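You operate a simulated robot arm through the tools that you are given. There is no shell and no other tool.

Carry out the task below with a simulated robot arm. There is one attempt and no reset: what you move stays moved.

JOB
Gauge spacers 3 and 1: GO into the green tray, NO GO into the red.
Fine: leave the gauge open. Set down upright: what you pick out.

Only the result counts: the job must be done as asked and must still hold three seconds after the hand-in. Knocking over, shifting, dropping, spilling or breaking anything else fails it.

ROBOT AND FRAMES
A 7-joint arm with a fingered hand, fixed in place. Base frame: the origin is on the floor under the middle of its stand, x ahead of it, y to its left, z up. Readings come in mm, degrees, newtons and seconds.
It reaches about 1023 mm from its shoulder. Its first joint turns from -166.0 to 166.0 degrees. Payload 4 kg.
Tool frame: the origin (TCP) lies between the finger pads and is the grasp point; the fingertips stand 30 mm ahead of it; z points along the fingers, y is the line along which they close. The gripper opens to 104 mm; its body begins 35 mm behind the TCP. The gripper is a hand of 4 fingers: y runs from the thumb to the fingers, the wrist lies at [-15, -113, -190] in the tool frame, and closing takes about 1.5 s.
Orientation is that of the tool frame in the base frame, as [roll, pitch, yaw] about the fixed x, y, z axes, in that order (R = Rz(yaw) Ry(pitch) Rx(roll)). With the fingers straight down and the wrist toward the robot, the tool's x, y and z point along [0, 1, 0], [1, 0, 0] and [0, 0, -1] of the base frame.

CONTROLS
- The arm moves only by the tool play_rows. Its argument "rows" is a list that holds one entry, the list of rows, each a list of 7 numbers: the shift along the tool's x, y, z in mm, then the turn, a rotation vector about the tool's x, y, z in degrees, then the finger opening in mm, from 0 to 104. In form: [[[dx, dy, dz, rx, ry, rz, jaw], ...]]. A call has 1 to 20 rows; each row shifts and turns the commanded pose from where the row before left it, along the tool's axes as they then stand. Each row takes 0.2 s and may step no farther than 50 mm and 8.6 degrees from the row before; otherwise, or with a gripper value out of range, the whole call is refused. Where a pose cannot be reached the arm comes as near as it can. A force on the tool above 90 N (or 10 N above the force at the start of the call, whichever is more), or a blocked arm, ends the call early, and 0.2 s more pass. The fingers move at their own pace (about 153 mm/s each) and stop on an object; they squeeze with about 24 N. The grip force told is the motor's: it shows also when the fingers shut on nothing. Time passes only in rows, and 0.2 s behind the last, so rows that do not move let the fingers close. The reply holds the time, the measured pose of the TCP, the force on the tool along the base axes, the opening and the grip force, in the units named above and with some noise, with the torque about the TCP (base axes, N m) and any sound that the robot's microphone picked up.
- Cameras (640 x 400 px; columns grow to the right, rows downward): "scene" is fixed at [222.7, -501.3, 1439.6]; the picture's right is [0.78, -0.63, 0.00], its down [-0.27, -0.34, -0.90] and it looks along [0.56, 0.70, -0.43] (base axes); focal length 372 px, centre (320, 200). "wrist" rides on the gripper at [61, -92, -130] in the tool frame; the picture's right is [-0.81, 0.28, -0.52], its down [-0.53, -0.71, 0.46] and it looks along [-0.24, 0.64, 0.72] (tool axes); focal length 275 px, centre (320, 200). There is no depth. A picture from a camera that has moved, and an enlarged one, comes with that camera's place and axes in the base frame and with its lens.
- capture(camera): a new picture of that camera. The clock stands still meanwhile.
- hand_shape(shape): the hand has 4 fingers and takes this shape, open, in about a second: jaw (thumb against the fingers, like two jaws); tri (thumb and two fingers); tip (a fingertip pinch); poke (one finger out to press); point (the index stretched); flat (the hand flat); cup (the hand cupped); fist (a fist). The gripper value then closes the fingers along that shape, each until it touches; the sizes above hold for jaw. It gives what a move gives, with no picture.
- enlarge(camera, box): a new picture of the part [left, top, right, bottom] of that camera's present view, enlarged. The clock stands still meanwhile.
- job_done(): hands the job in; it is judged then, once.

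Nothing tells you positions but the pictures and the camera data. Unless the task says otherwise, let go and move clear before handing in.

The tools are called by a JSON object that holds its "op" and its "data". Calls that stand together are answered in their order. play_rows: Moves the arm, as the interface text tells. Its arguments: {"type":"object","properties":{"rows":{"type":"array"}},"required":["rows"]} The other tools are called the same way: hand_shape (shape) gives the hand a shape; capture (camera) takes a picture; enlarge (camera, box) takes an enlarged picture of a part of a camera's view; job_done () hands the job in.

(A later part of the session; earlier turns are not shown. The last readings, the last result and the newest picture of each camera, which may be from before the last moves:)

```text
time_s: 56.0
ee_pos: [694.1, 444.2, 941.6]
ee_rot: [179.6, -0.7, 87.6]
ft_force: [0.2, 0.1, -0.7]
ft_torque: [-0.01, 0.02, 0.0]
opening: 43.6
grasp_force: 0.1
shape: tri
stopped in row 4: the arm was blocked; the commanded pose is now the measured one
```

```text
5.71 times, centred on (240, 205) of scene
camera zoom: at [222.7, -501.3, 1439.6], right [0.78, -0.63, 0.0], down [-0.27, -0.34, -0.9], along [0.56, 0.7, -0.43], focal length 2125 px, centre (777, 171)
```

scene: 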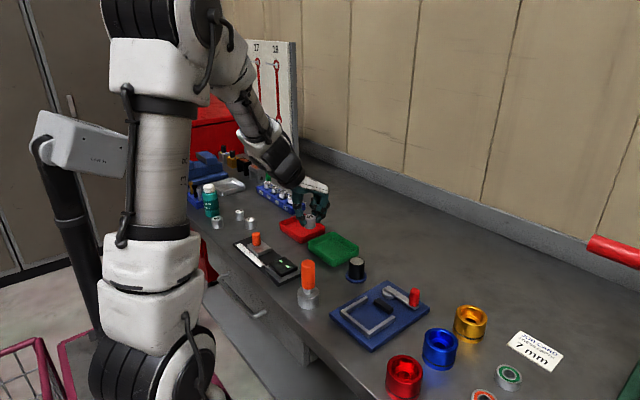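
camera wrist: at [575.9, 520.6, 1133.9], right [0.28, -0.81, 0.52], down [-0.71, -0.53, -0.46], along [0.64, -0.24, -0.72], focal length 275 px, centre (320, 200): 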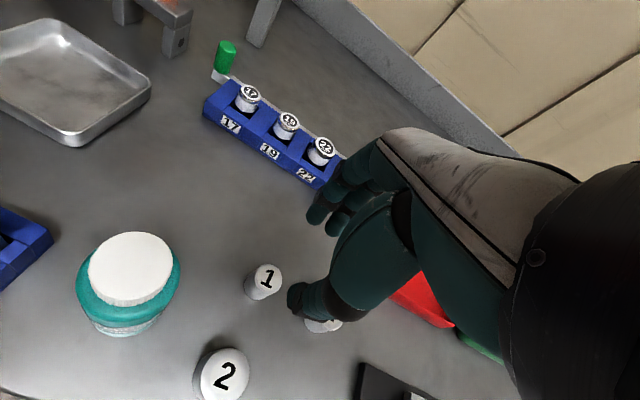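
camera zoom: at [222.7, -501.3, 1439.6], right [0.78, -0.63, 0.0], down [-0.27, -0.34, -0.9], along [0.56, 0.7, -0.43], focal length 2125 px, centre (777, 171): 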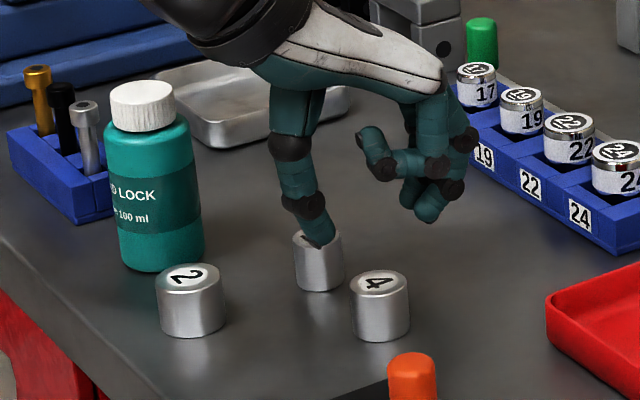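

The arm reports being blocked and drifted to (694, 444, 942). Nothing near the spacers seems to have moved. I'll check the whole scene before doing anything else.

{"op": "capture", "data": {"camera": "scene"}}

{"op": "enlarge", "data": {"camera": "scene", "box": [120, 80, 320, 240]}}

{"op": "capture", "data": {"camera": "wrist"}}

```text
taken
```

scene: 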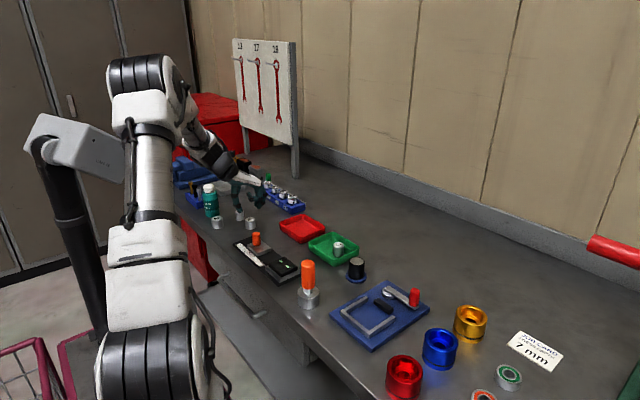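

```text
2.50 times, centred on (220, 160) of scene
camera zoom: at [222.7, -501.3, 1439.6], right [0.78, -0.63, 0.0], down [-0.27, -0.34, -0.9], along [0.56, 0.7, -0.43], focal length 930 px, centre (570, 300)
```

zoom: 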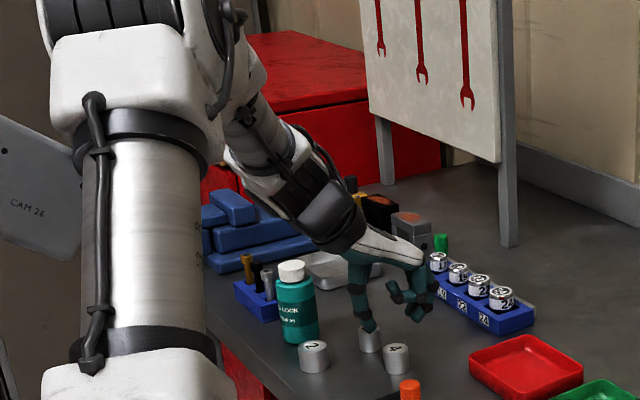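

```text
taken
camera wrist: at [603.5, 507.2, 1071.4], right [0.24, -0.83, 0.51], down [-0.73, -0.5, -0.47], along [0.64, -0.26, -0.72], focal length 275 px, centre (320, 200)
```

wrist: 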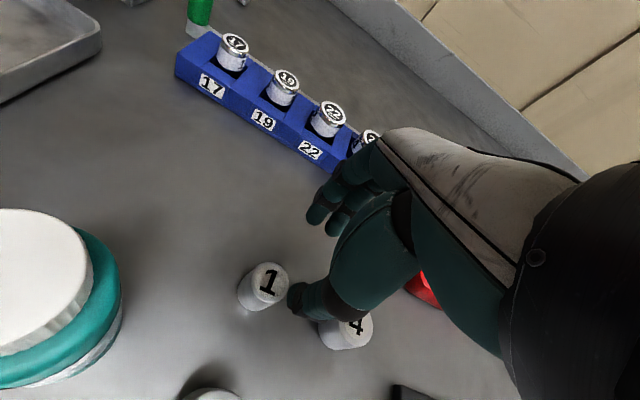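

Nothing has been disturbed: the bottle and spacer 1 are where they were. It looks like an arm-posture limit with this wrist heading so far left. I'll raise straight up first, then turn the hand so the wrist points back to the robot base.

{"op": "play_rows", "data": {"rows": [[[0, 0, -10, 0, 0, 0, 44], [0, 0, -20, 0, 0, 0, 44], [0, 0, -25, 0, 0, 0, 44], [0, 0, 0, 0, 0, 0, 44]]]}}

{"op": "enlarge", "data": {"camera": "scene", "box": [120, 80, 320, 240]}}

```text
time_s: 57.0
ee_pos: [689.4, 447.3, 992.3]
ee_rot: [179.7, -0.3, 87.8]
ft_force: [0.3, 0.3, 0.5]
ft_torque: [0.0, 0.04, 0.03]
opening: 43.5
grasp_force: 0.1
shape: tri
```

```text
2.50 times, centred on (220, 160) of scene
camera zoom: at [222.7, -501.3, 1439.6], right [0.78, -0.63, 0.0], down [-0.27, -0.34, -0.9], along [0.56, 0.7, -0.43], focal length 930 px, centre (570, 300)
```

zoom: 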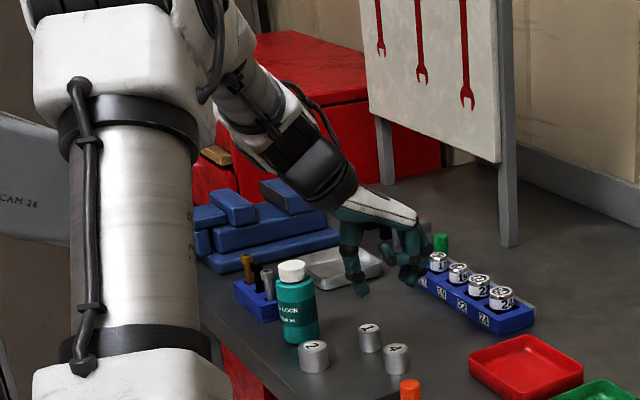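

The elbow swings a lot between these poses. I rotate the hand about 32° in place, so it lines up with the direction from the base, and check how the arm behaves.

{"op": "play_rows", "data": {"rows": [[[0, 0, 0, 0, 0, -8, 44], [0, 0, 0, 0, 0, -8, 44], [0, 0, 0, 0, 0, -8, 44], [0, 0, 0, 0, 0, -8, 44], [0, 0, 0, 0, 0, 0, 44], [0, 0, 0, 0, 0, 0, 44]]]}}

{"op": "capture", "data": {"camera": "wrist"}}

{"op": "capture", "data": {"camera": "scene"}}

```text
time_s: 58.4
ee_pos: [692.1, 443.9, 992.2]
ee_rot: [179.5, -0.1, 119.8]
ft_force: [-0.6, -0.9, 0.3]
ft_torque: [0.02, 0.0, -0.01]
opening: 43.9
grasp_force: 0.1
shape: tri
```

```text
taken
camera wrist: at [580.1, 450.7, 1121.5], right [0.64, -0.57, 0.52], down [-0.35, -0.81, -0.46], along [0.68, 0.11, -0.72], focal length 275 px, centre (320, 200)
```

wrist: 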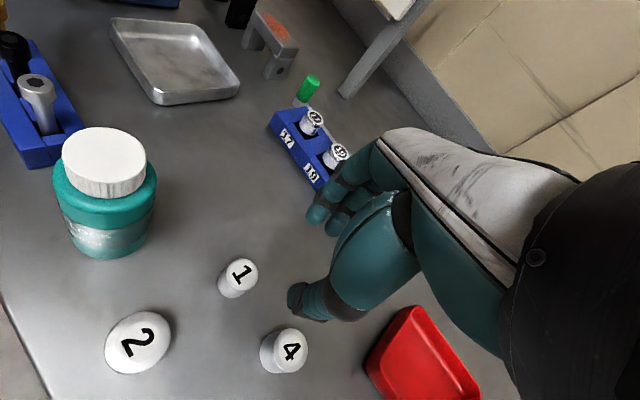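

```text
taken
```

scene: 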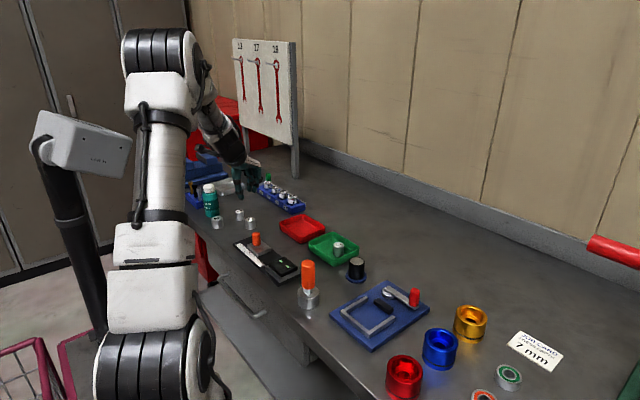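

The rotated posture is fine. I shift over spacer 1 at about (669.5, 462.5) and descend in two checked stages.

{"op": "play_rows", "data": {"rows": [[[14, -6, 0, 0.5, 0, 0, 44], [13, -6, 0, 0, 0, 0, 44], [0, 0, 15, 0, 0, 0, 44], [0, 0, 15, 0, 0, 0, 44], [0, 0, 0, 0, 0, 0, 44], [0, 0, 0, 0, 0, 0, 44]]]}}

{"op": "capture", "data": {"camera": "wrist"}}

{"op": "enlarge", "data": {"camera": "scene", "box": [190, 150, 290, 240]}}

```text
time_s: 59.8
ee_pos: [668.0, 461.8, 964.3]
ee_rot: [-180.0, -0.1, 119.7]
ft_force: [-0.2, 0.1, -0.8]
ft_torque: [0.02, -0.04, 0.0]
opening: 43.7
grasp_force: 0.0
shape: tri
```

```text
taken
camera wrist: at [557.3, 468.5, 1092.8], right [0.64, -0.57, 0.51], down [-0.36, -0.82, -0.46], along [0.68, 0.11, -0.73], focal length 275 px, centre (320, 200)
```

wrist: 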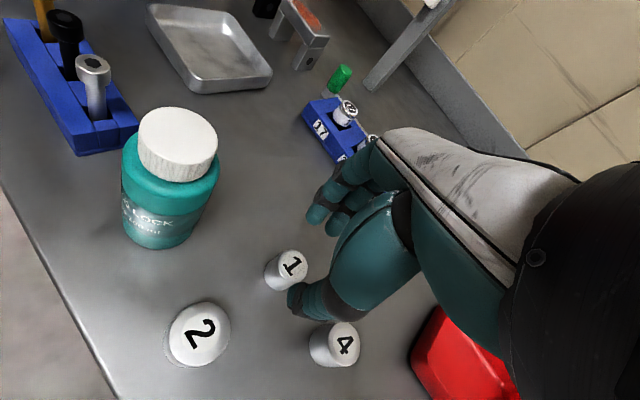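

```text
4.44 times, centred on (240, 195) of scene
camera zoom: at [222.7, -501.3, 1439.6], right [0.78, -0.63, 0.0], down [-0.27, -0.34, -0.9], along [0.56, 0.7, -0.43], focal length 1653 px, centre (676, 222)
```

zoom: 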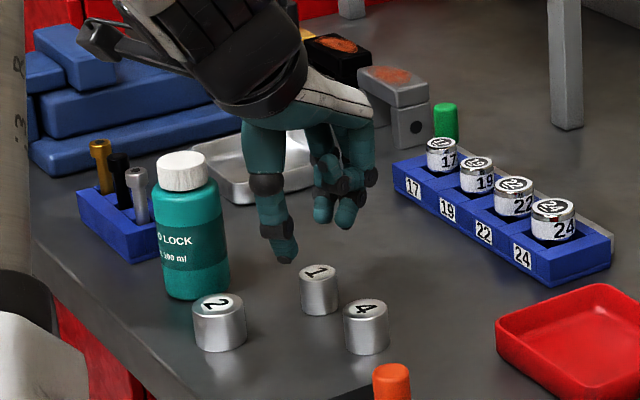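

{"op": "play_rows", "data": {"rows": [[[0.5, 1.5, 12, 0, 0, 0, 44], [0, 0, 12, 0, 0, 0, 44], [0, 0, 8, 0, 0, 0, 44], [0, 0, 0, 0, 0, 0, 44]]]}}

{"op": "capture", "data": {"camera": "wrist"}}

{"op": "enlarge", "data": {"camera": "scene", "box": [200, 160, 280, 230]}}

```text
time_s: 60.8
ee_pos: [676.1, 460.0, 931.6]
ee_rot: [-179.9, -0.2, 119.2]
ft_force: [0.2, -0.1, 0.2]
ft_torque: [-0.01, 0.01, -0.03]
opening: 43.8
grasp_force: 0.0
shape: tri
```

```text
taken
camera wrist: at [565.7, 467.2, 1061.5], right [0.64, -0.58, 0.52], down [-0.36, -0.81, -0.46], along [0.68, 0.1, -0.73], focal length 275 px, centre (320, 200)
```

wrist: 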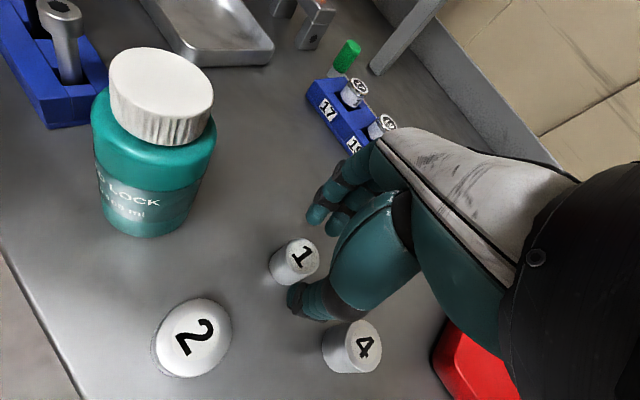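

```text
5.71 times, centred on (240, 195) of scene
camera zoom: at [222.7, -501.3, 1439.6], right [0.78, -0.63, 0.0], down [-0.27, -0.34, -0.9], along [0.56, 0.7, -0.43], focal length 2125 px, centre (777, 229)
```

zoom: 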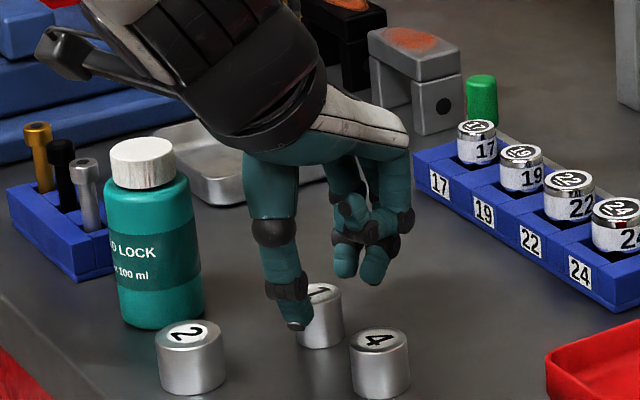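

The measured pose lags the command by about 7 mm in x. I'll wait a moment without moving to see whether the arm is only converging slowly or is actually held.

{"op": "play_rows", "data": {"rows": [[[0, 0, -4, 0, 0, 0, 44], [0, 0, 0, 0, 0, 0, 44], [0, 0, 0, 0, 0, 0, 44], [0, 0, 0, 0, 0, 0, 44]]]}}

{"op": "capture", "data": {"camera": "scene"}}

{"op": "capture", "data": {"camera": "wrist"}}

```text
time_s: 61.8
ee_pos: [673.7, 461.5, 935.5]
ee_rot: [-179.8, -0.2, 119.4]
ft_force: [-0.1, -0.2, -0.7]
ft_torque: [0.01, 0.0, 0.02]
opening: 43.7
grasp_force: 0.1
shape: tri
```

```text
taken
```

scene: 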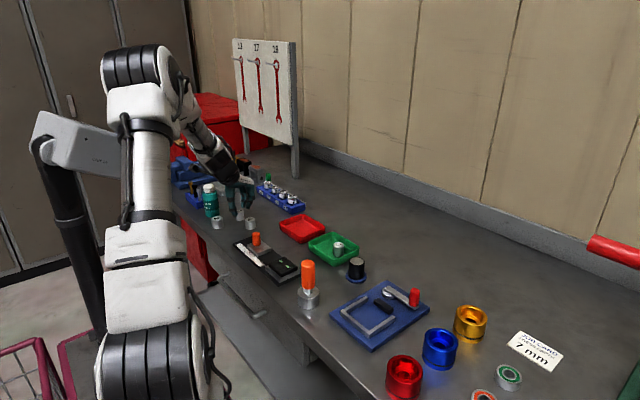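

```text
taken
camera wrist: at [562.6, 468.6, 1064.9], right [0.64, -0.57, 0.51], down [-0.36, -0.81, -0.46], along [0.68, 0.11, -0.73], focal length 275 px, centre (320, 200)
```

wrist: 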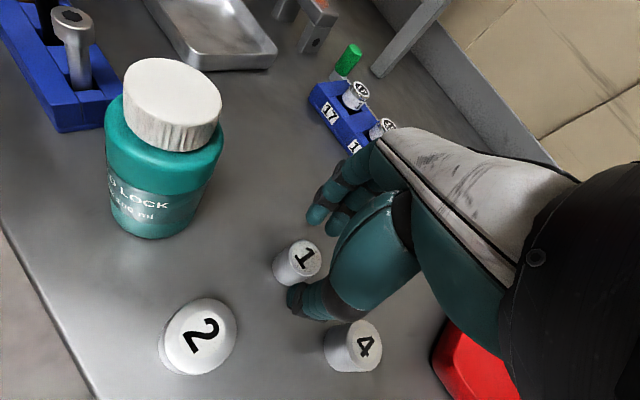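

The offset persists, so something is holding the arm. The upper arm appears close to the "CAM 26" box on the post behind it, so I'll look closely at that.

{"op": "enlarge", "data": {"camera": "scene", "box": [0, 40, 240, 260]}}

{"op": "enlarge", "data": {"camera": "scene", "box": [20, 100, 140, 200]}}

```text
1.82 times, centred on (120, 150) of scene
camera zoom: at [222.7, -501.3, 1439.6], right [0.78, -0.63, 0.0], down [-0.27, -0.34, -0.9], along [0.56, 0.7, -0.43], focal length 676 px, centre (684, 291)
```

zoom: 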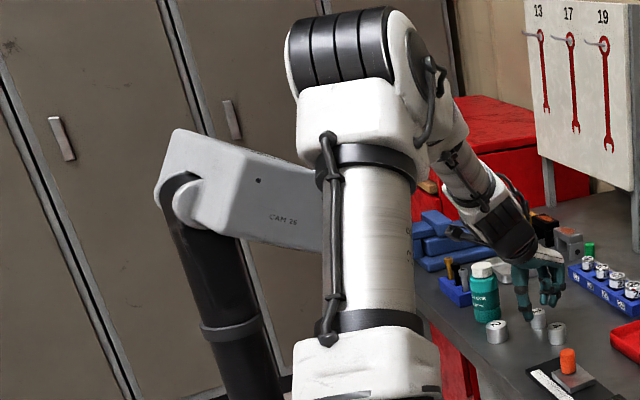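

```text
4.00 times, centred on (80, 150) of scene
camera zoom: at [222.7, -501.3, 1439.6], right [0.78, -0.63, 0.0], down [-0.27, -0.34, -0.9], along [0.56, 0.7, -0.43], focal length 1488 px, centre (1280, 400)
```

zoom: 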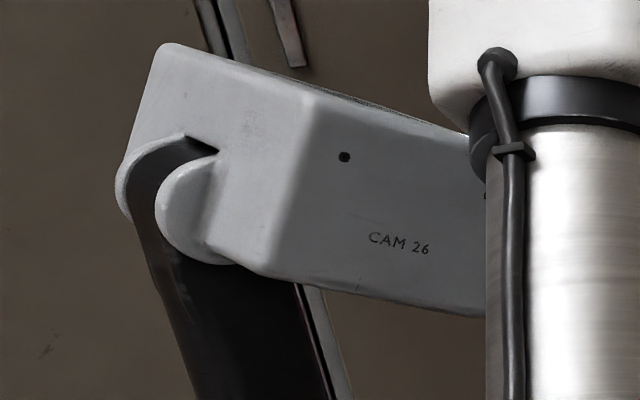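

Lowering here brings the upper arm back against (or near) that post, so I back off. Turning the hand further (yaw ≈150) moves the wrist rightward, away from it. I rise, rotate and check tracking.

{"op": "play_rows", "data": {"rows": [[[0, 0, -20, 0, 0, 0, 44], [0, 0, -25, 0, 0, 0, 44], [0, 0, 0, 0, 0, 0, 44], [0, 0, 0, 0, 0, -8, 44], [0, 0, 0, 0, 0, -8, 44], [0, 0, 0, 0, 0, -8, 44], [0, 0, 0, 0, 0, -6, 44], [0, 0, 0, 0, 0, 0, 44], [0, 0, 0, 0, 0, 0, 44]]]}}

{"op": "capture", "data": {"camera": "scene"}}

{"op": "capture", "data": {"camera": "wrist"}}

{"op": "enlarge", "data": {"camera": "scene", "box": [20, 100, 140, 200]}}

```text
time_s: 63.8
ee_pos: [669.7, 462.5, 979.6]
ee_rot: [-180.0, -0.2, 149.8]
ft_force: [0.4, 0.2, -0.9]
ft_torque: [0.01, 0.0, -0.01]
opening: 43.6
grasp_force: 0.1
shape: tri
```

```text
taken
```

scene: 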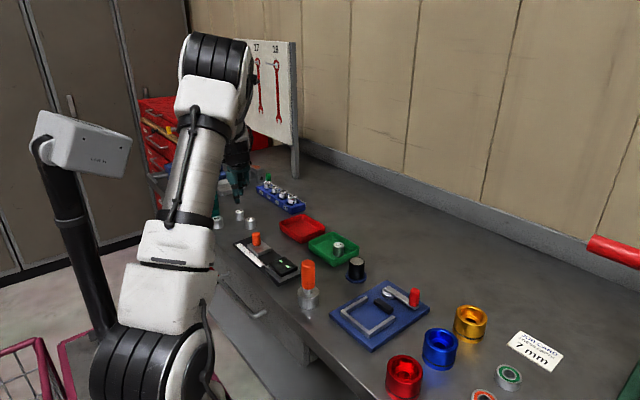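

```text
taken
camera wrist: at [569.8, 413.8, 1109.1], right [0.84, -0.17, 0.52], down [0.1, -0.88, -0.46], along [0.53, 0.44, -0.73], focal length 275 px, centre (320, 200)
```

wrist: 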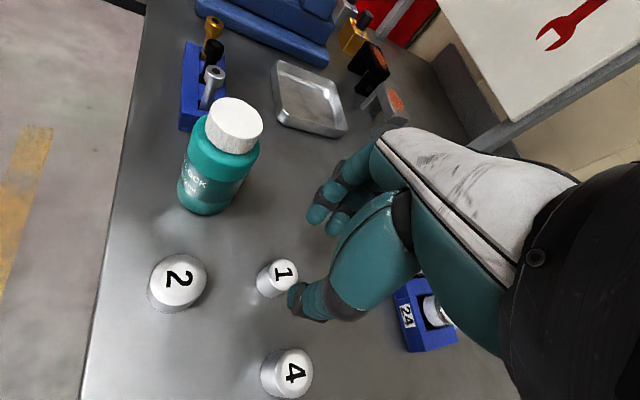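

```text
4.00 times, centred on (80, 150) of scene
camera zoom: at [222.7, -501.3, 1439.6], right [0.78, -0.63, 0.0], down [-0.27, -0.34, -0.9], along [0.56, 0.7, -0.43], focal length 1488 px, centre (1280, 400)
```

zoom: 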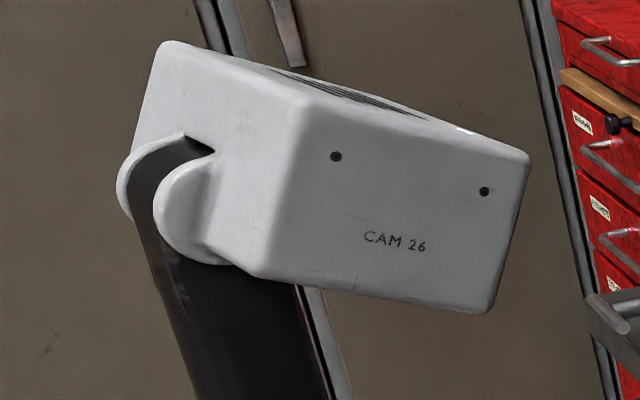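

Now the elbow is far to the right, tracking is exact, and the CAM box is standing as in the earlier views. Spacer 1 is directly under the pinch, so I descend in stages.

{"op": "play_rows", "data": {"rows": [[[-1, 0.5, 15, 0, 0, 0, 44], [0, 0, 15, 0, 0, 0, 44], [0, 0, 12, 0, 0, 0, 44], [0, 0, 0, 0, 0, 0, 44]]]}}

{"op": "capture", "data": {"camera": "wrist"}}

{"op": "capture", "data": {"camera": "scene"}}

```text
time_s: 64.8
ee_pos: [669.8, 463.7, 936.1]
ee_rot: [-180.0, -0.2, 149.7]
ft_force: [0.1, -0.5, -0.7]
ft_torque: [-0.01, 0.01, 0.0]
opening: 43.8
grasp_force: 0.2
shape: tri
```

```text
taken
camera wrist: at [569.8, 414.6, 1065.9], right [0.84, -0.17, 0.51], down [0.1, -0.88, -0.46], along [0.53, 0.43, -0.73], focal length 275 px, centre (320, 200)
```

wrist: 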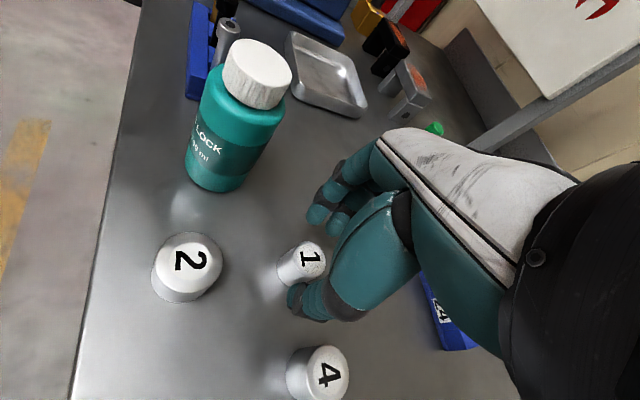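

```text
taken
```

scene: 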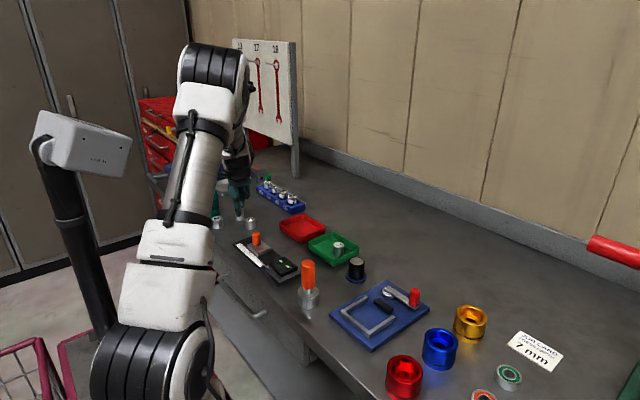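

Tracking holds. I make a 2 mm correction, drop to z≈918 and close.

{"op": "play_rows", "data": {"rows": [[[-2, -0.5, 9, 0, 0, 0, 44], [0, 0, 8, 0, 0, 0, 44], [0, 0, 0, 0, 0, 0, 36], [0, 0, 0, 0, 0, 0, 28], [0, 0, 0, 0, 0, 0, 20], [0, 0, 0, 0, 0, 0, 12], [0, 0, 0, 0, 0, 0, 8], [0, 0, 0, 0, 0, 0, 8]]]}}

{"op": "capture", "data": {"camera": "wrist"}}

{"op": "enlarge", "data": {"camera": "scene", "box": [200, 160, 280, 230]}}

```text
time_s: 66.6
ee_pos: [670.9, 463.0, 919.2]
ee_rot: [180.0, -0.3, 149.7]
ft_force: [0.1, -0.9, 0.1]
ft_torque: [0.04, 0.01, -0.01]
opening: 18.0
grasp_force: 23.6
shape: tri
```

```text
taken
camera wrist: at [571.9, 413.5, 1048.7], right [0.84, -0.17, 0.51], down [0.1, -0.88, -0.46], along [0.53, 0.43, -0.73], focal length 275 px, centre (320, 200)
```

wrist: 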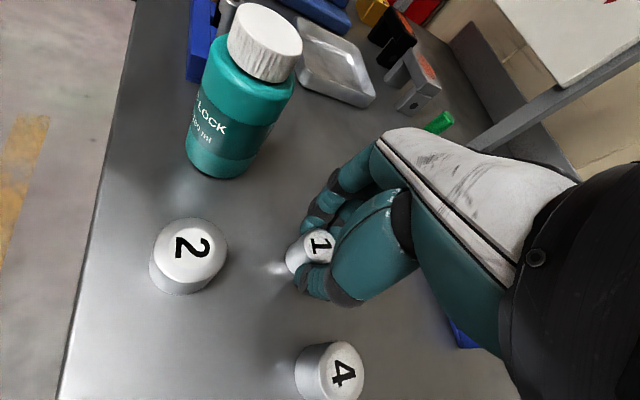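

```text
5.71 times, centred on (240, 195) of scene
camera zoom: at [222.7, -501.3, 1439.6], right [0.78, -0.63, 0.0], down [-0.27, -0.34, -0.9], along [0.56, 0.7, -0.43], focal length 2125 px, centre (777, 229)
```

zoom: 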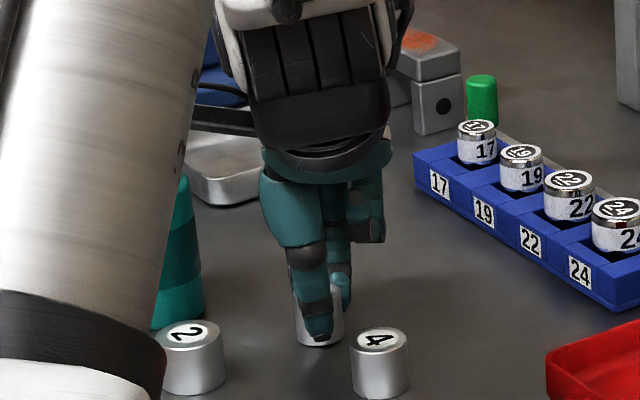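

Spacer 1 is gripped (24 N). I lift it slowly and check.

{"op": "play_rows", "data": {"rows": [[[0, 0, -5, 0, 0, 0, 8], [0, 0, -15, 0, 0, 0, 8], [0, 0, -25, 0, 0, 0, 8], [0, 0, -30, 0, 0, 0, 8], [0, 0, -15, 0, 0, 0, 8], [0, 0, 0, 0, 0, 0, 8]]]}}

{"op": "capture", "data": {"camera": "wrist"}}

{"op": "enlarge", "data": {"camera": "scene", "box": [190, 140, 290, 240]}}

```text
time_s: 68.0
ee_pos: [672.0, 460.6, 1011.4]
ee_rot: [180.0, -0.3, 149.7]
ft_force: [-0.4, 0.3, -0.8]
ft_torque: [-0.01, 0.03, -0.01]
opening: 18.0
grasp_force: 23.8
shape: tri
```

```text
taken
camera wrist: at [571.9, 411.3, 1140.7], right [0.84, -0.17, 0.51], down [0.1, -0.88, -0.46], along [0.53, 0.43, -0.73], focal length 275 px, centre (320, 200)
```

wrist: 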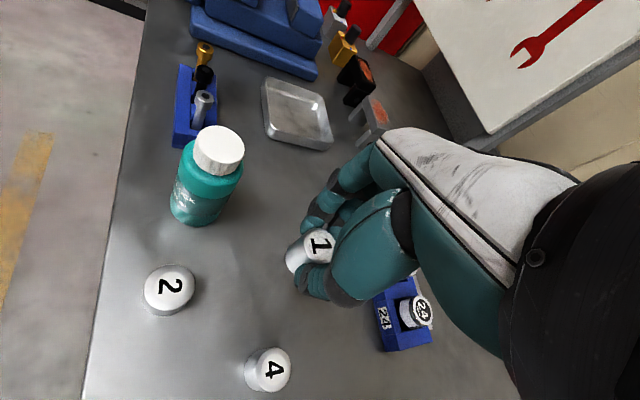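

```text
4.00 times, centred on (240, 190) of scene
camera zoom: at [222.7, -501.3, 1439.6], right [0.78, -0.63, 0.0], down [-0.27, -0.34, -0.9], along [0.56, 0.7, -0.43], focal length 1488 px, centre (640, 240)
```

zoom: 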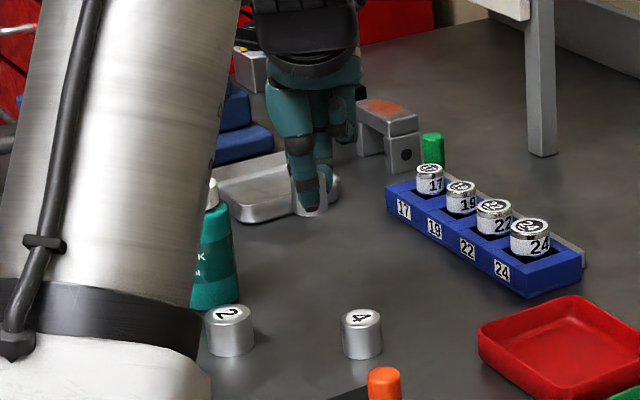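

Spacer 1 is up and upright. I carry it toward the gauge at height, then turn the hand back to the straight heading once I'm away from the left side.

{"op": "play_rows", "data": {"rows": [[[-7.56, -32.9, 0, 0, 0, 0, 8], [-7.56, -32.9, 0, 0, 0, 0, 8], [-7.56, -32.9, 0, 0, 0, 0, 8], [-7.56, -32.9, 0, 0, 0, 0, 8], [-7.56, -32.9, 0, 0, 0, 0, 8], [0, 0, 0, 0, 0, 8, 8], [0, 0, 0, 0, 0, 8, 8], [0, 0, 0, 0, 0, 8, 8], [0, 0, 0, 0, 0, 8, 8], [0, 0, 0, 0, 0, 0, 8]]]}}

{"op": "capture", "data": {"camera": "scene"}}

```text
time_s: 70.2
ee_pos: [621.0, 300.8, 1010.9]
ee_rot: [-179.9, -0.1, 117.7]
ft_force: [-0.5, -1.0, -1.1]
ft_torque: [0.03, -0.01, 0.02]
opening: 18.0
grasp_force: 24.4
shape: tri
```

```text
taken
```

scene: 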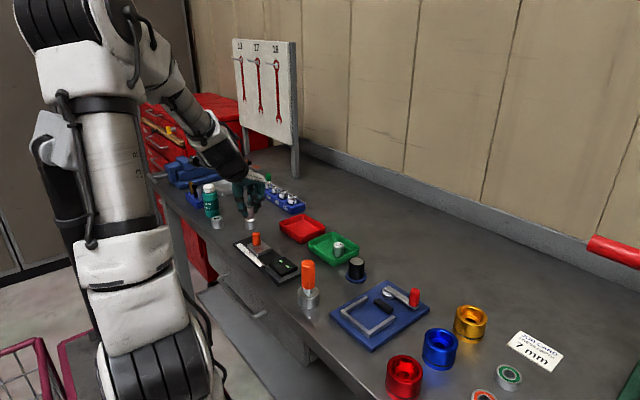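

{"op": "play_rows", "data": {"rows": [[[0, 0, 0, 0, 0, 8, 8], [0, 0, 0, 0, 0, 8, 8], [0, 0, 0, 0, 0, 8, 8], [0, 0, 0, 0, 0, 3.7, 8], [-37, 0, 0, 0, 0, 0, 8], [-37, 0, 0, 0, 0, 0, 8], [-37, 0, 0, 0, 0, 0, 8], [0, 0, 0, 0, 0, 0, 8]]]}}

{"op": "capture", "data": {"camera": "wrist"}}

{"op": "capture", "data": {"camera": "scene"}}

```text
time_s: 72.0
ee_pos: [621.9, 191.3, 1007.8]
ee_rot: [-179.8, -0.1, 90.0]
ft_force: [-0.1, -0.5, 0.1]
ft_torque: [-0.01, -0.01, -0.02]
opening: 18.3
grasp_force: 23.9
shape: tri
```

```text
taken
camera wrist: at [529.0, 250.6, 1138.6], right [0.28, -0.81, 0.52], down [-0.71, -0.53, -0.45], along [0.64, -0.24, -0.73], focal length 275 px, centre (320, 200)
```

wrist: 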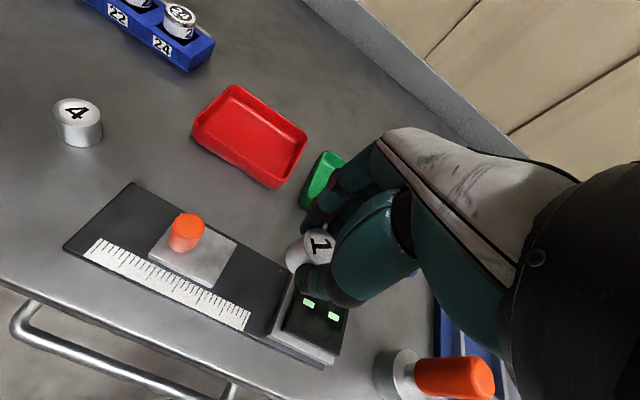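

```text
taken
```

scene: 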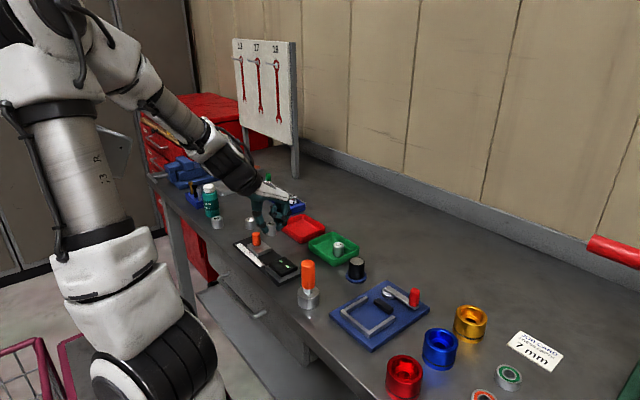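

Spacer 1 hangs over the gauge gap at about (625, 191). I shift 3 mm toward the fixed jaw and lower it to the base, feeling for contact.

{"op": "play_rows", "data": {"rows": [[[-3, -1, 20, 0, 0, 0, 8], [0, 0, 25, 0, 0, 0, 8], [0, 0, 18, 0, 0, 0, 8], [0, 0, 6, 0, 0, 0, 8], [0, 0, 0, 0, 0, 0, 8]]]}}

{"op": "enlarge", "data": {"camera": "scene", "box": [235, 205, 315, 285]}}

{"op": "enlarge", "data": {"camera": "wrist", "box": [200, 180, 360, 340]}}

```text
time_s: 73.2
ee_pos: [619.8, 185.6, 942.4]
ee_rot: [-180.0, -0.2, 89.8]
ft_force: [-0.3, -0.7, 0.2]
ft_torque: [-0.01, 0.02, 0.03]
opening: 18.2
grasp_force: 23.7
shape: tri
```

```text
5.00 times, centred on (275, 245) of scene
camera zoom: at [222.7, -501.3, 1439.6], right [0.78, -0.63, 0.0], down [-0.27, -0.34, -0.9], along [0.56, 0.7, -0.43], focal length 1860 px, centre (545, -25)
```

zoom: 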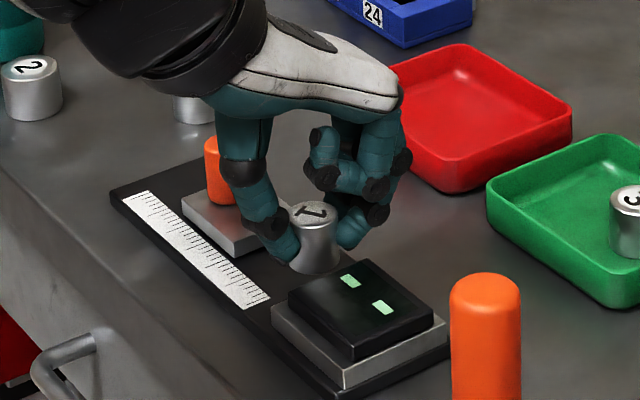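

```text
2.50 times, centred on (280, 260) of wrist
camera zoom: at [528.3, 245.8, 1072.5], right [0.27, -0.81, 0.51], down [-0.72, -0.53, -0.46], along [0.64, -0.24, -0.73], focal length 688 px, centre (420, 50)
```

zoom: 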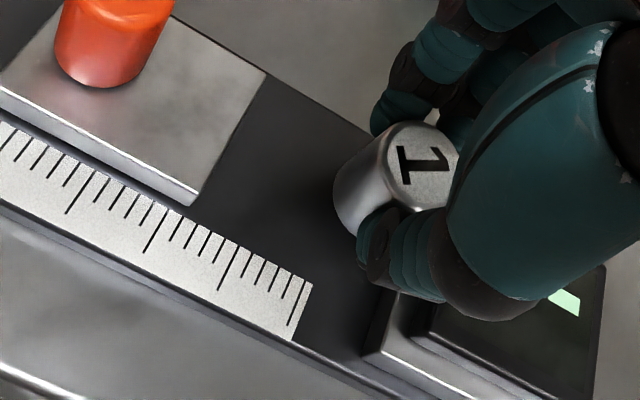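

The spacer is at about (624, 184), a bit close to the fixed jaw. I shift back 3 mm and continue down in small steps.

{"op": "play_rows", "data": {"rows": [[[3, 0, 0, 0, 0, 0, 8], [0, 0, 5, 0, 0, 0, 8], [0, 0, 5, 0, 0, 0, 8], [0, 0, 0, 0, 0, 0, 8]]]}}

{"op": "play_rows", "data": {"rows": [[[0, 0, 2, 0, 0, 0, 8], [0, 0, 0, 0, 0, 0, 8]]]}}

{"op": "play_rows", "data": {"rows": [[[0, 0, 1.5, 0, 0, 0, 8], [0, 0, 0, 0, 0, 0, 8]]]}}

```text
time_s: 74.2
ee_pos: [621.0, 190.8, 931.4]
ee_rot: [-179.9, -0.1, 89.9]
ft_force: [-0.2, 1.3, -0.8]
ft_torque: [0.04, -0.01, 0.03]
opening: 18.3
grasp_force: 24.2
shape: tri
```

```text
time_s: 74.8
ee_pos: [620.7, 189.4, 929.1]
ee_rot: [-179.9, -0.2, 90.0]
ft_force: [0.1, 0.3, -1.5]
ft_torque: [-0.01, 0.02, 0.01]
opening: 18.3
grasp_force: 24.5
shape: tri
```

```text
time_s: 75.4
ee_pos: [619.0, 189.9, 927.6]
ee_rot: [-179.9, -0.2, 90.0]
ft_force: [0.0, -1.5, 12.8]
ft_torque: [-0.04, -0.12, -0.05]
opening: 18.5
grasp_force: 23.8
shape: tri
```

Contact (13 N). I relax slightly, release and lift.

{"op": "play_rows", "data": {"rows": [[[0, 0, -0.8, 0, 0, 0, 8], [0, 0, 0, 0, 0, 0, 20], [0, 0, 0, 0, 0, 0, 28], [0, 0, 0, 0, 0, 0, 40], [0, 0, 0, 0, 0, 0, 54], [0, 0, 0, 0, 0, 0, 54], [0, 0, -10, 0, 0, 0, 54], [0, 0, -25, 0, 0, 0, 54], [0, 0, -33, 0, 0, 0, 58], [0, 0, 0, 0, 0, 0, 58]]]}}

{"op": "capture", "data": {"camera": "wrist"}}

{"op": "enlarge", "data": {"camera": "scene", "box": [225, 215, 305, 285]}}

```text
time_s: 77.6
ee_pos: [619.4, 192.2, 997.3]
ee_rot: [-179.9, -0.1, 90.1]
ft_force: [-0.2, 0.4, -0.2]
ft_torque: [-0.02, 0.0, -0.01]
opening: 57.5
grasp_force: 0.0
shape: tri
```

```text
taken
camera wrist: at [526.9, 252.2, 1126.9], right [0.28, -0.81, 0.52], down [-0.71, -0.53, -0.45], along [0.64, -0.24, -0.73], focal length 275 px, centre (320, 200)
```

wrist: 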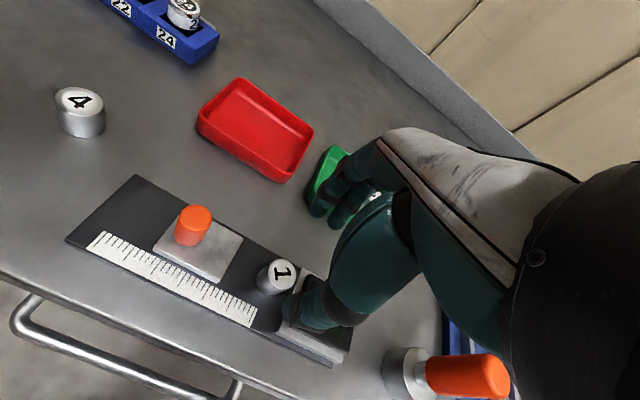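

```text
5.71 times, centred on (265, 250) of scene
camera zoom: at [222.7, -501.3, 1439.6], right [0.78, -0.63, 0.0], down [-0.27, -0.34, -0.9], along [0.56, 0.7, -0.43], focal length 2125 px, centre (634, -86)
```

zoom: 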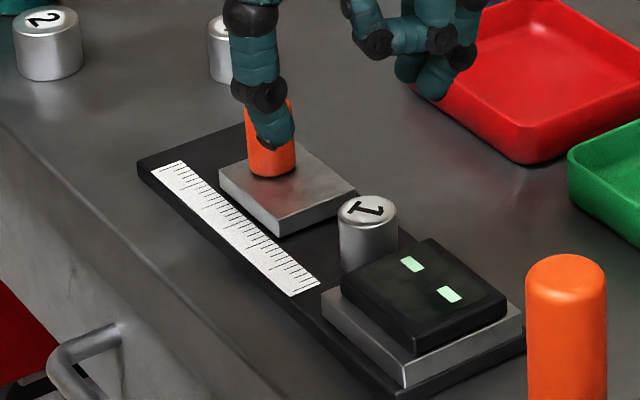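

Spacer 1 is standing upright in the gauge. I move over to the slider knob again.

{"op": "play_rows", "data": {"rows": [[[26, 1, 0, 0, 0, 0, 58], [26, 1, 0, 0, 0, 0, 58], [25.5, 0.5, 0, 0, 0, 0, 58], [0, 0, 0, 0, 0, 0, 58]]]}}

{"op": "enlarge", "data": {"camera": "wrist", "box": [180, 200, 400, 360]}}

```text
time_s: 78.6
ee_pos: [622.0, 268.4, 997.0]
ee_rot: [-179.8, -0.1, 90.0]
ft_force: [0.5, -0.1, 0.3]
ft_torque: [-0.01, -0.02, -0.06]
opening: 57.6
grasp_force: 0.2
shape: tri
```

```text
2.50 times, centred on (290, 280) of wrist
camera zoom: at [530.4, 327.8, 1127.6], right [0.28, -0.81, 0.52], down [-0.71, -0.53, -0.45], along [0.64, -0.24, -0.73], focal length 688 px, centre (395, 0)
```

zoom: 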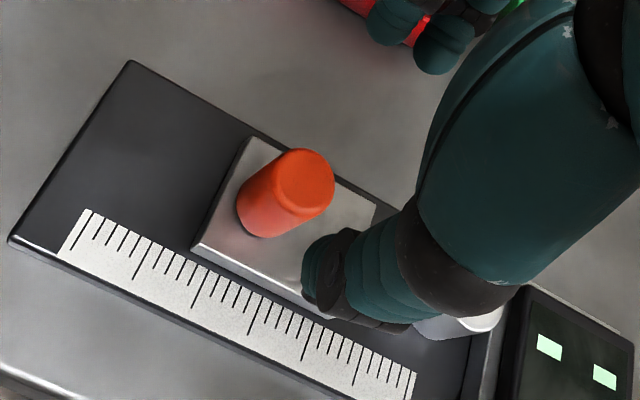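

{"op": "play_rows", "data": {"rows": [[[1, 0, 20, 0, 0, 0, 58], [0, 0, 20, 0, 0, 0, 58], [0, 0, 20, 0, 0, 0, 58], [0, 0, 0, 0, 0, 0, 40], [0, 0, 0, 0, 0, 0, 25], [0, 0, 0, 0, 0, 0, 12], [0, 0, 0, 0, 0, 0, 4], [0, 0, 0, 0, 0, 0, 4], [0, 0, 0, 0, 0, 0, 4]]]}}

{"op": "enlarge", "data": {"camera": "scene", "box": [220, 200, 310, 280]}}

```text
time_s: 80.6
ee_pos: [624.4, 269.4, 945.1]
ee_rot: [-179.7, -1.8, 89.7]
ft_force: [-6.5, -0.4, 3.9]
ft_torque: [0.03, 0.19, 0.02]
opening: 5.2
grasp_force: 0.2
shape: tri
```

```text
5.00 times, centred on (265, 240) of scene
camera zoom: at [222.7, -501.3, 1439.6], right [0.78, -0.63, 0.0], down [-0.27, -0.34, -0.9], along [0.56, 0.7, -0.43], focal length 1860 px, centre (595, 0)
```

zoom: 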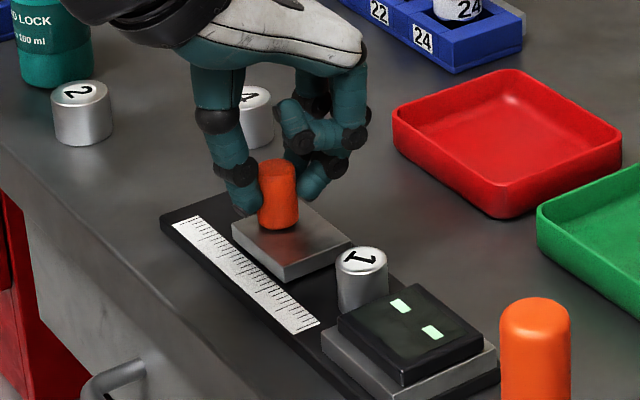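

The hand stopped about 8 mm high and slightly pitched, so the arm may be obstructed again in its present posture. I'll check the scene before pushing anything.

{"op": "capture", "data": {"camera": "scene"}}

{"op": "enlarge", "data": {"camera": "scene", "box": [0, 0, 240, 220]}}

{"op": "capture", "data": {"camera": "wrist"}}

```text
taken
```

scene: 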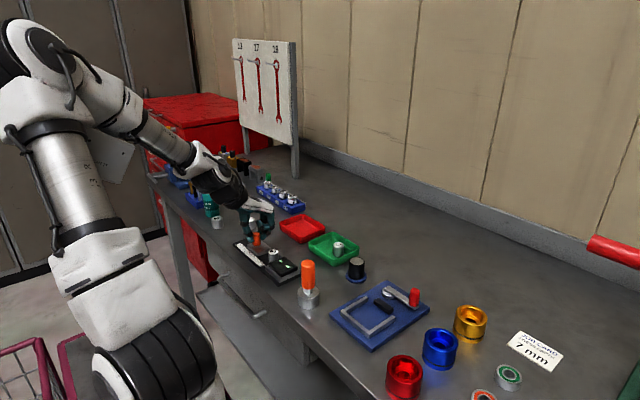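

```text
1.82 times, centred on (120, 110) of scene
camera zoom: at [222.7, -501.3, 1439.6], right [0.78, -0.63, 0.0], down [-0.27, -0.34, -0.9], along [0.56, 0.7, -0.43], focal length 676 px, centre (684, 364)
```

zoom: 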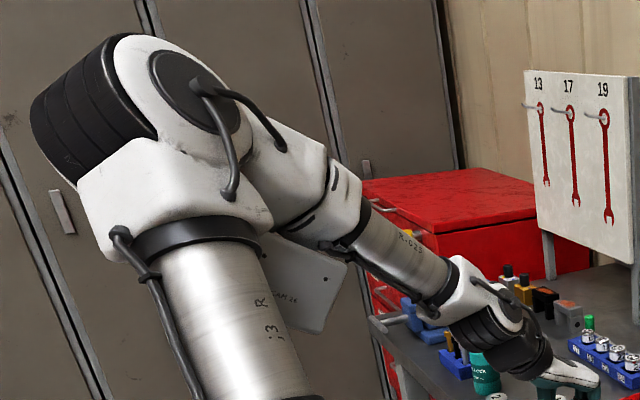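

```text
taken
camera wrist: at [532.5, 326.6, 1078.0], right [0.27, -0.83, 0.49], down [-0.72, -0.52, -0.47], along [0.64, -0.22, -0.73], focal length 275 px, centre (320, 200)
```

wrist: 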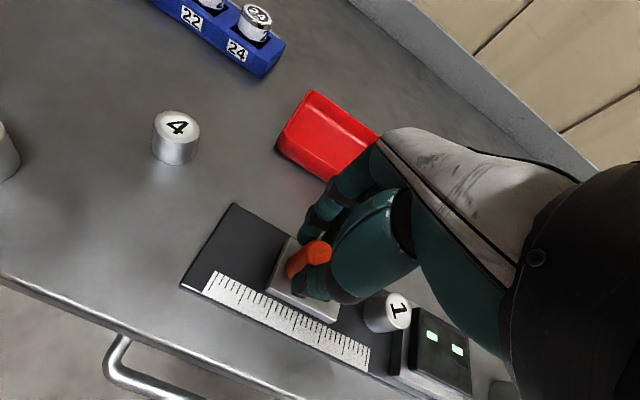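

The arm's elbow has drifted far left in this posture, and the forearm is now against the CAM 26 box. I'll release the knob and back straight up before fixing the posture.

{"op": "play_rows", "data": {"rows": [[[0, 0, 0, 0, 0, 0, 25], [0, 0, 0, 0, 0, 0, 58], [0, 0, 0, 0, 0, 0, 58], [0, 0, -15, 0, 0, 0, 58], [0, 0, -25, 0, 0, 0, 58], [0, 0, -30, 0, 0, 0, 58], [0, 0, 0, 0, 0, 0, 58]]]}}

{"op": "capture", "data": {"camera": "scene"}}

{"op": "enlarge", "data": {"camera": "scene", "box": [0, 40, 240, 260]}}

```text
time_s: 82.2
ee_pos: [622.0, 267.3, 1004.9]
ee_rot: [-179.8, 0.0, 90.1]
ft_force: [0.1, 0.2, -0.6]
ft_torque: [0.0, -0.01, 0.02]
opening: 57.7
grasp_force: 0.0
shape: tri
```

```text
taken
```

scene: 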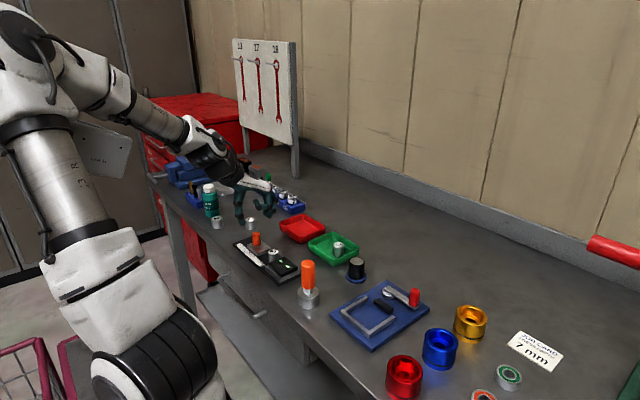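

```text
1.82 times, centred on (120, 150) of scene
camera zoom: at [222.7, -501.3, 1439.6], right [0.78, -0.63, 0.0], down [-0.27, -0.34, -0.9], along [0.56, 0.7, -0.43], focal length 676 px, centre (684, 291)
```

zoom: 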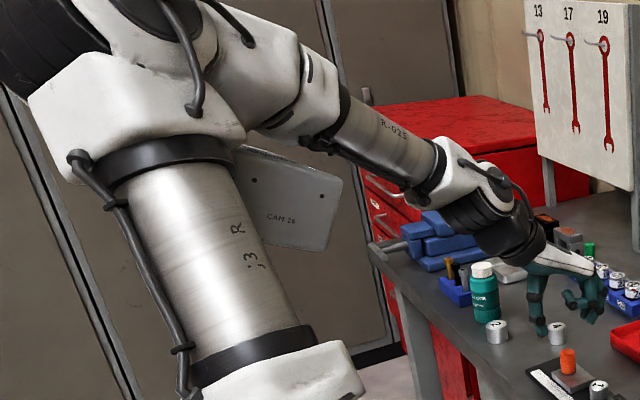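

The CAM box is back at its usual position. To restore the earlier elbow-up posture I'll retrace my path at safe height: rotate to yaw 150, go back left, rotate to 90 there, and return.

{"op": "play_rows", "data": {"rows": [[[34, 0, -6, 0, 0, 0, 58], [0, 0, 0, 0, 0, -8, 58], [0, 0, 0, 0, 0, -8, 58], [0, 0, 0, 0, 0, -8, 58], [0, 0, 0, 0, 0, -8, 58], [0, 0, 0, 0, 0, -8, 58], [0, 0, 0, 0, 0, -8, 58], [0, 0, 0, 0, 0, -8, 58], [0, 0, 0, 0, 0, -4, 58], [0, 0, 0, 0, 0, 0, 58]]]}}

{"op": "capture", "data": {"camera": "scene"}}

```text
time_s: 84.4
ee_pos: [622.8, 302.8, 1012.5]
ee_rot: [180.0, -0.1, 150.1]
ft_force: [-0.1, -0.4, -0.2]
ft_torque: [0.03, -0.04, 0.0]
opening: 57.9
grasp_force: 0.0
shape: tri
```

```text
taken
```

scene: 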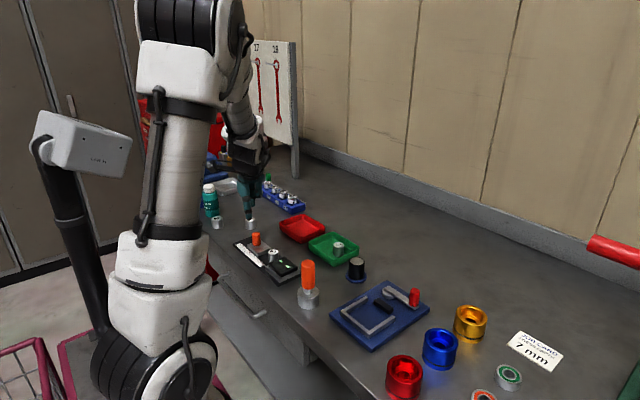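

{"op": "play_rows", "data": {"rows": [[[7.56, 32.9, 0, 0, 0, 0, 58], [7.56, 32.9, 0, 0, 0, 0, 58], [7.56, 32.9, 0, 0, 0, 0, 58], [7.56, 32.9, 0, 0, 0, 0, 58], [7.56, 32.9, 0, 0, 0, 0, 58], [0, 0, 0, 0, 0, 8, 58], [0, 0, 0, 0, 0, 8, 58], [0, 0, 0, 0, 0, 8, 58], [0, 0, 0, 0, 0, 6, 58], [0, 0, 0, 0, 0, 0, 58]]]}}

{"op": "capture", "data": {"camera": "scene"}}

```text
time_s: 86.6
ee_pos: [672.1, 463.2, 1013.3]
ee_rot: [-179.9, -0.1, 120.0]
ft_force: [0.1, 0.1, 0.6]
ft_torque: [0.0, 0.01, -0.03]
opening: 57.8
grasp_force: 0.1
shape: tri
```

```text
taken
```

scene: 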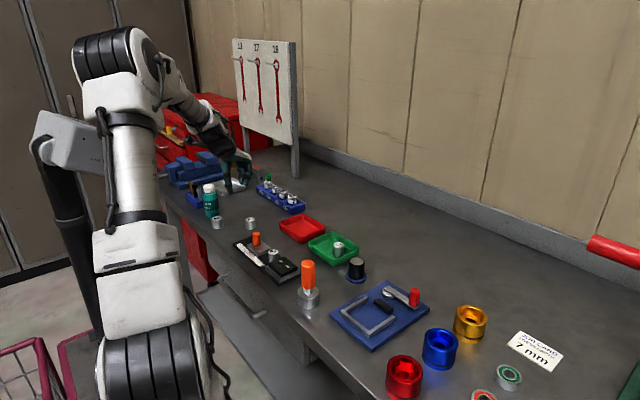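

Rotating back here would bring the elbow toward the post again. Simpler: I'll work the knob with yaw 150, where the elbow stays well clear, and save the straight heading for the pick-up at the gauge, which tracked fine. I go back to the knob at yaw 150.

{"op": "play_rows", "data": {"rows": [[[0, 0, 0, 0, 0, -8, 58], [0, 0, 0, 0, 0, -8, 58], [0, 0, 0, 0, 0, -8, 58], [0, 0, 0, 0, 0, -6, 58], [-9, -32.3, 0, 0, 0, 0, 58], [-9, -32.3, 0, 0, 0, 0, 58], [-9, -32.3, 0, 0, 0, 0, 58], [-9, -32.3, 0, 0, 0, 0, 58], [-9, -32.3, 0, 0, 0, 0, 58], [-9, -32.3, 0, 0, 0, 0, 58], [0, 0, 0, 0, 0, 0, 58]]]}}

{"op": "capture", "data": {"camera": "scene"}}

{"op": "capture", "data": {"camera": "wrist"}}

```text
time_s: 89.0
ee_pos: [621.5, 269.7, 1013.2]
ee_rot: [-179.9, -0.1, 150.0]
ft_force: [0.1, 0.3, 1.0]
ft_torque: [0.05, -0.01, -0.01]
opening: 57.5
grasp_force: 0.2
shape: tri
```

```text
taken
```

scene: 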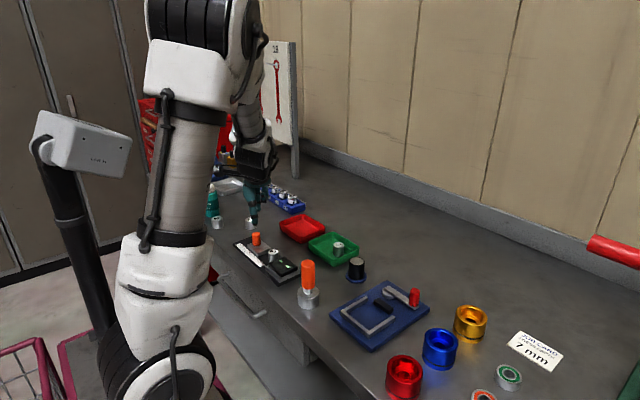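

```text
taken
camera wrist: at [521.8, 219.1, 1142.5], right [0.84, -0.17, 0.52], down [0.1, -0.88, -0.46], along [0.53, 0.44, -0.73], focal length 275 px, centre (320, 200)
```

wrist: 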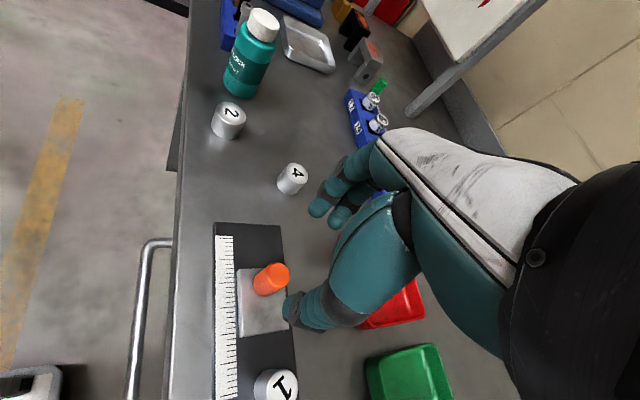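

Elbow is well clear now and the knob sits right under the pinch at (622, 270). I descend and grip it.

{"op": "play_rows", "data": {"rows": [[[-0.5, 1, 25, 0, 0, 0, 58], [0, 0, 25, 0, 0, 0, 58], [0, 0, 20, 0, 0, 0, 58], [0, 0, 6, 0, 0, 0, 58], [0, 0, 0, 0, 0, 0, 58]]]}}

{"op": "capture", "data": {"camera": "wrist"}}

{"op": "enlarge", "data": {"camera": "scene", "box": [220, 190, 310, 280]}}

```text
time_s: 90.2
ee_pos: [623.5, 270.3, 937.2]
ee_rot: [180.0, -0.1, 150.1]
ft_force: [0.2, 0.0, -1.4]
ft_torque: [0.0, -0.03, -0.03]
opening: 57.7
grasp_force: 0.0
shape: tri
```

```text
taken
camera wrist: at [524.2, 219.8, 1066.8], right [0.84, -0.17, 0.52], down [0.1, -0.88, -0.46], along [0.53, 0.44, -0.73], focal length 275 px, centre (320, 200)
```

wrist: 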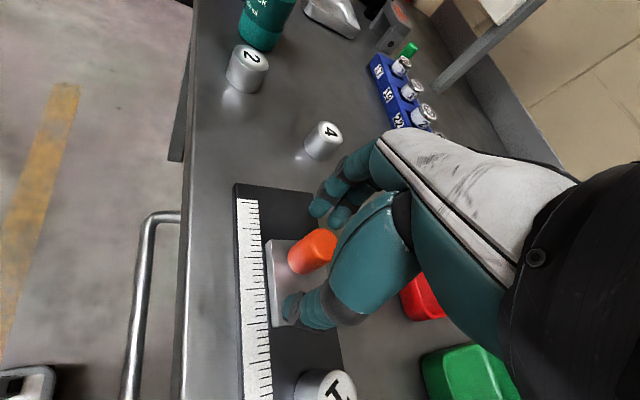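

```text
4.44 times, centred on (265, 235) of scene
camera zoom: at [222.7, -501.3, 1439.6], right [0.78, -0.63, 0.0], down [-0.27, -0.34, -0.9], along [0.56, 0.7, -0.43], focal length 1653 px, centre (564, 44)
```

zoom: 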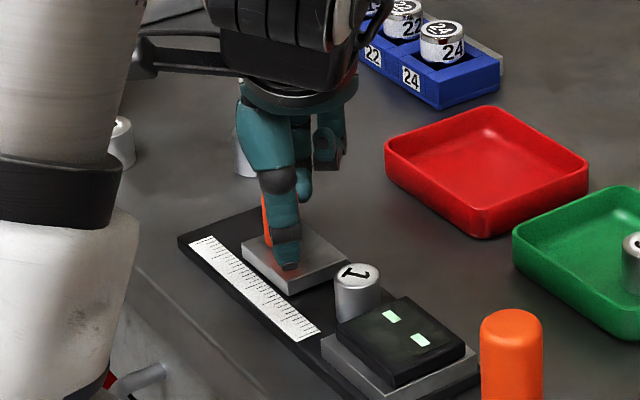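

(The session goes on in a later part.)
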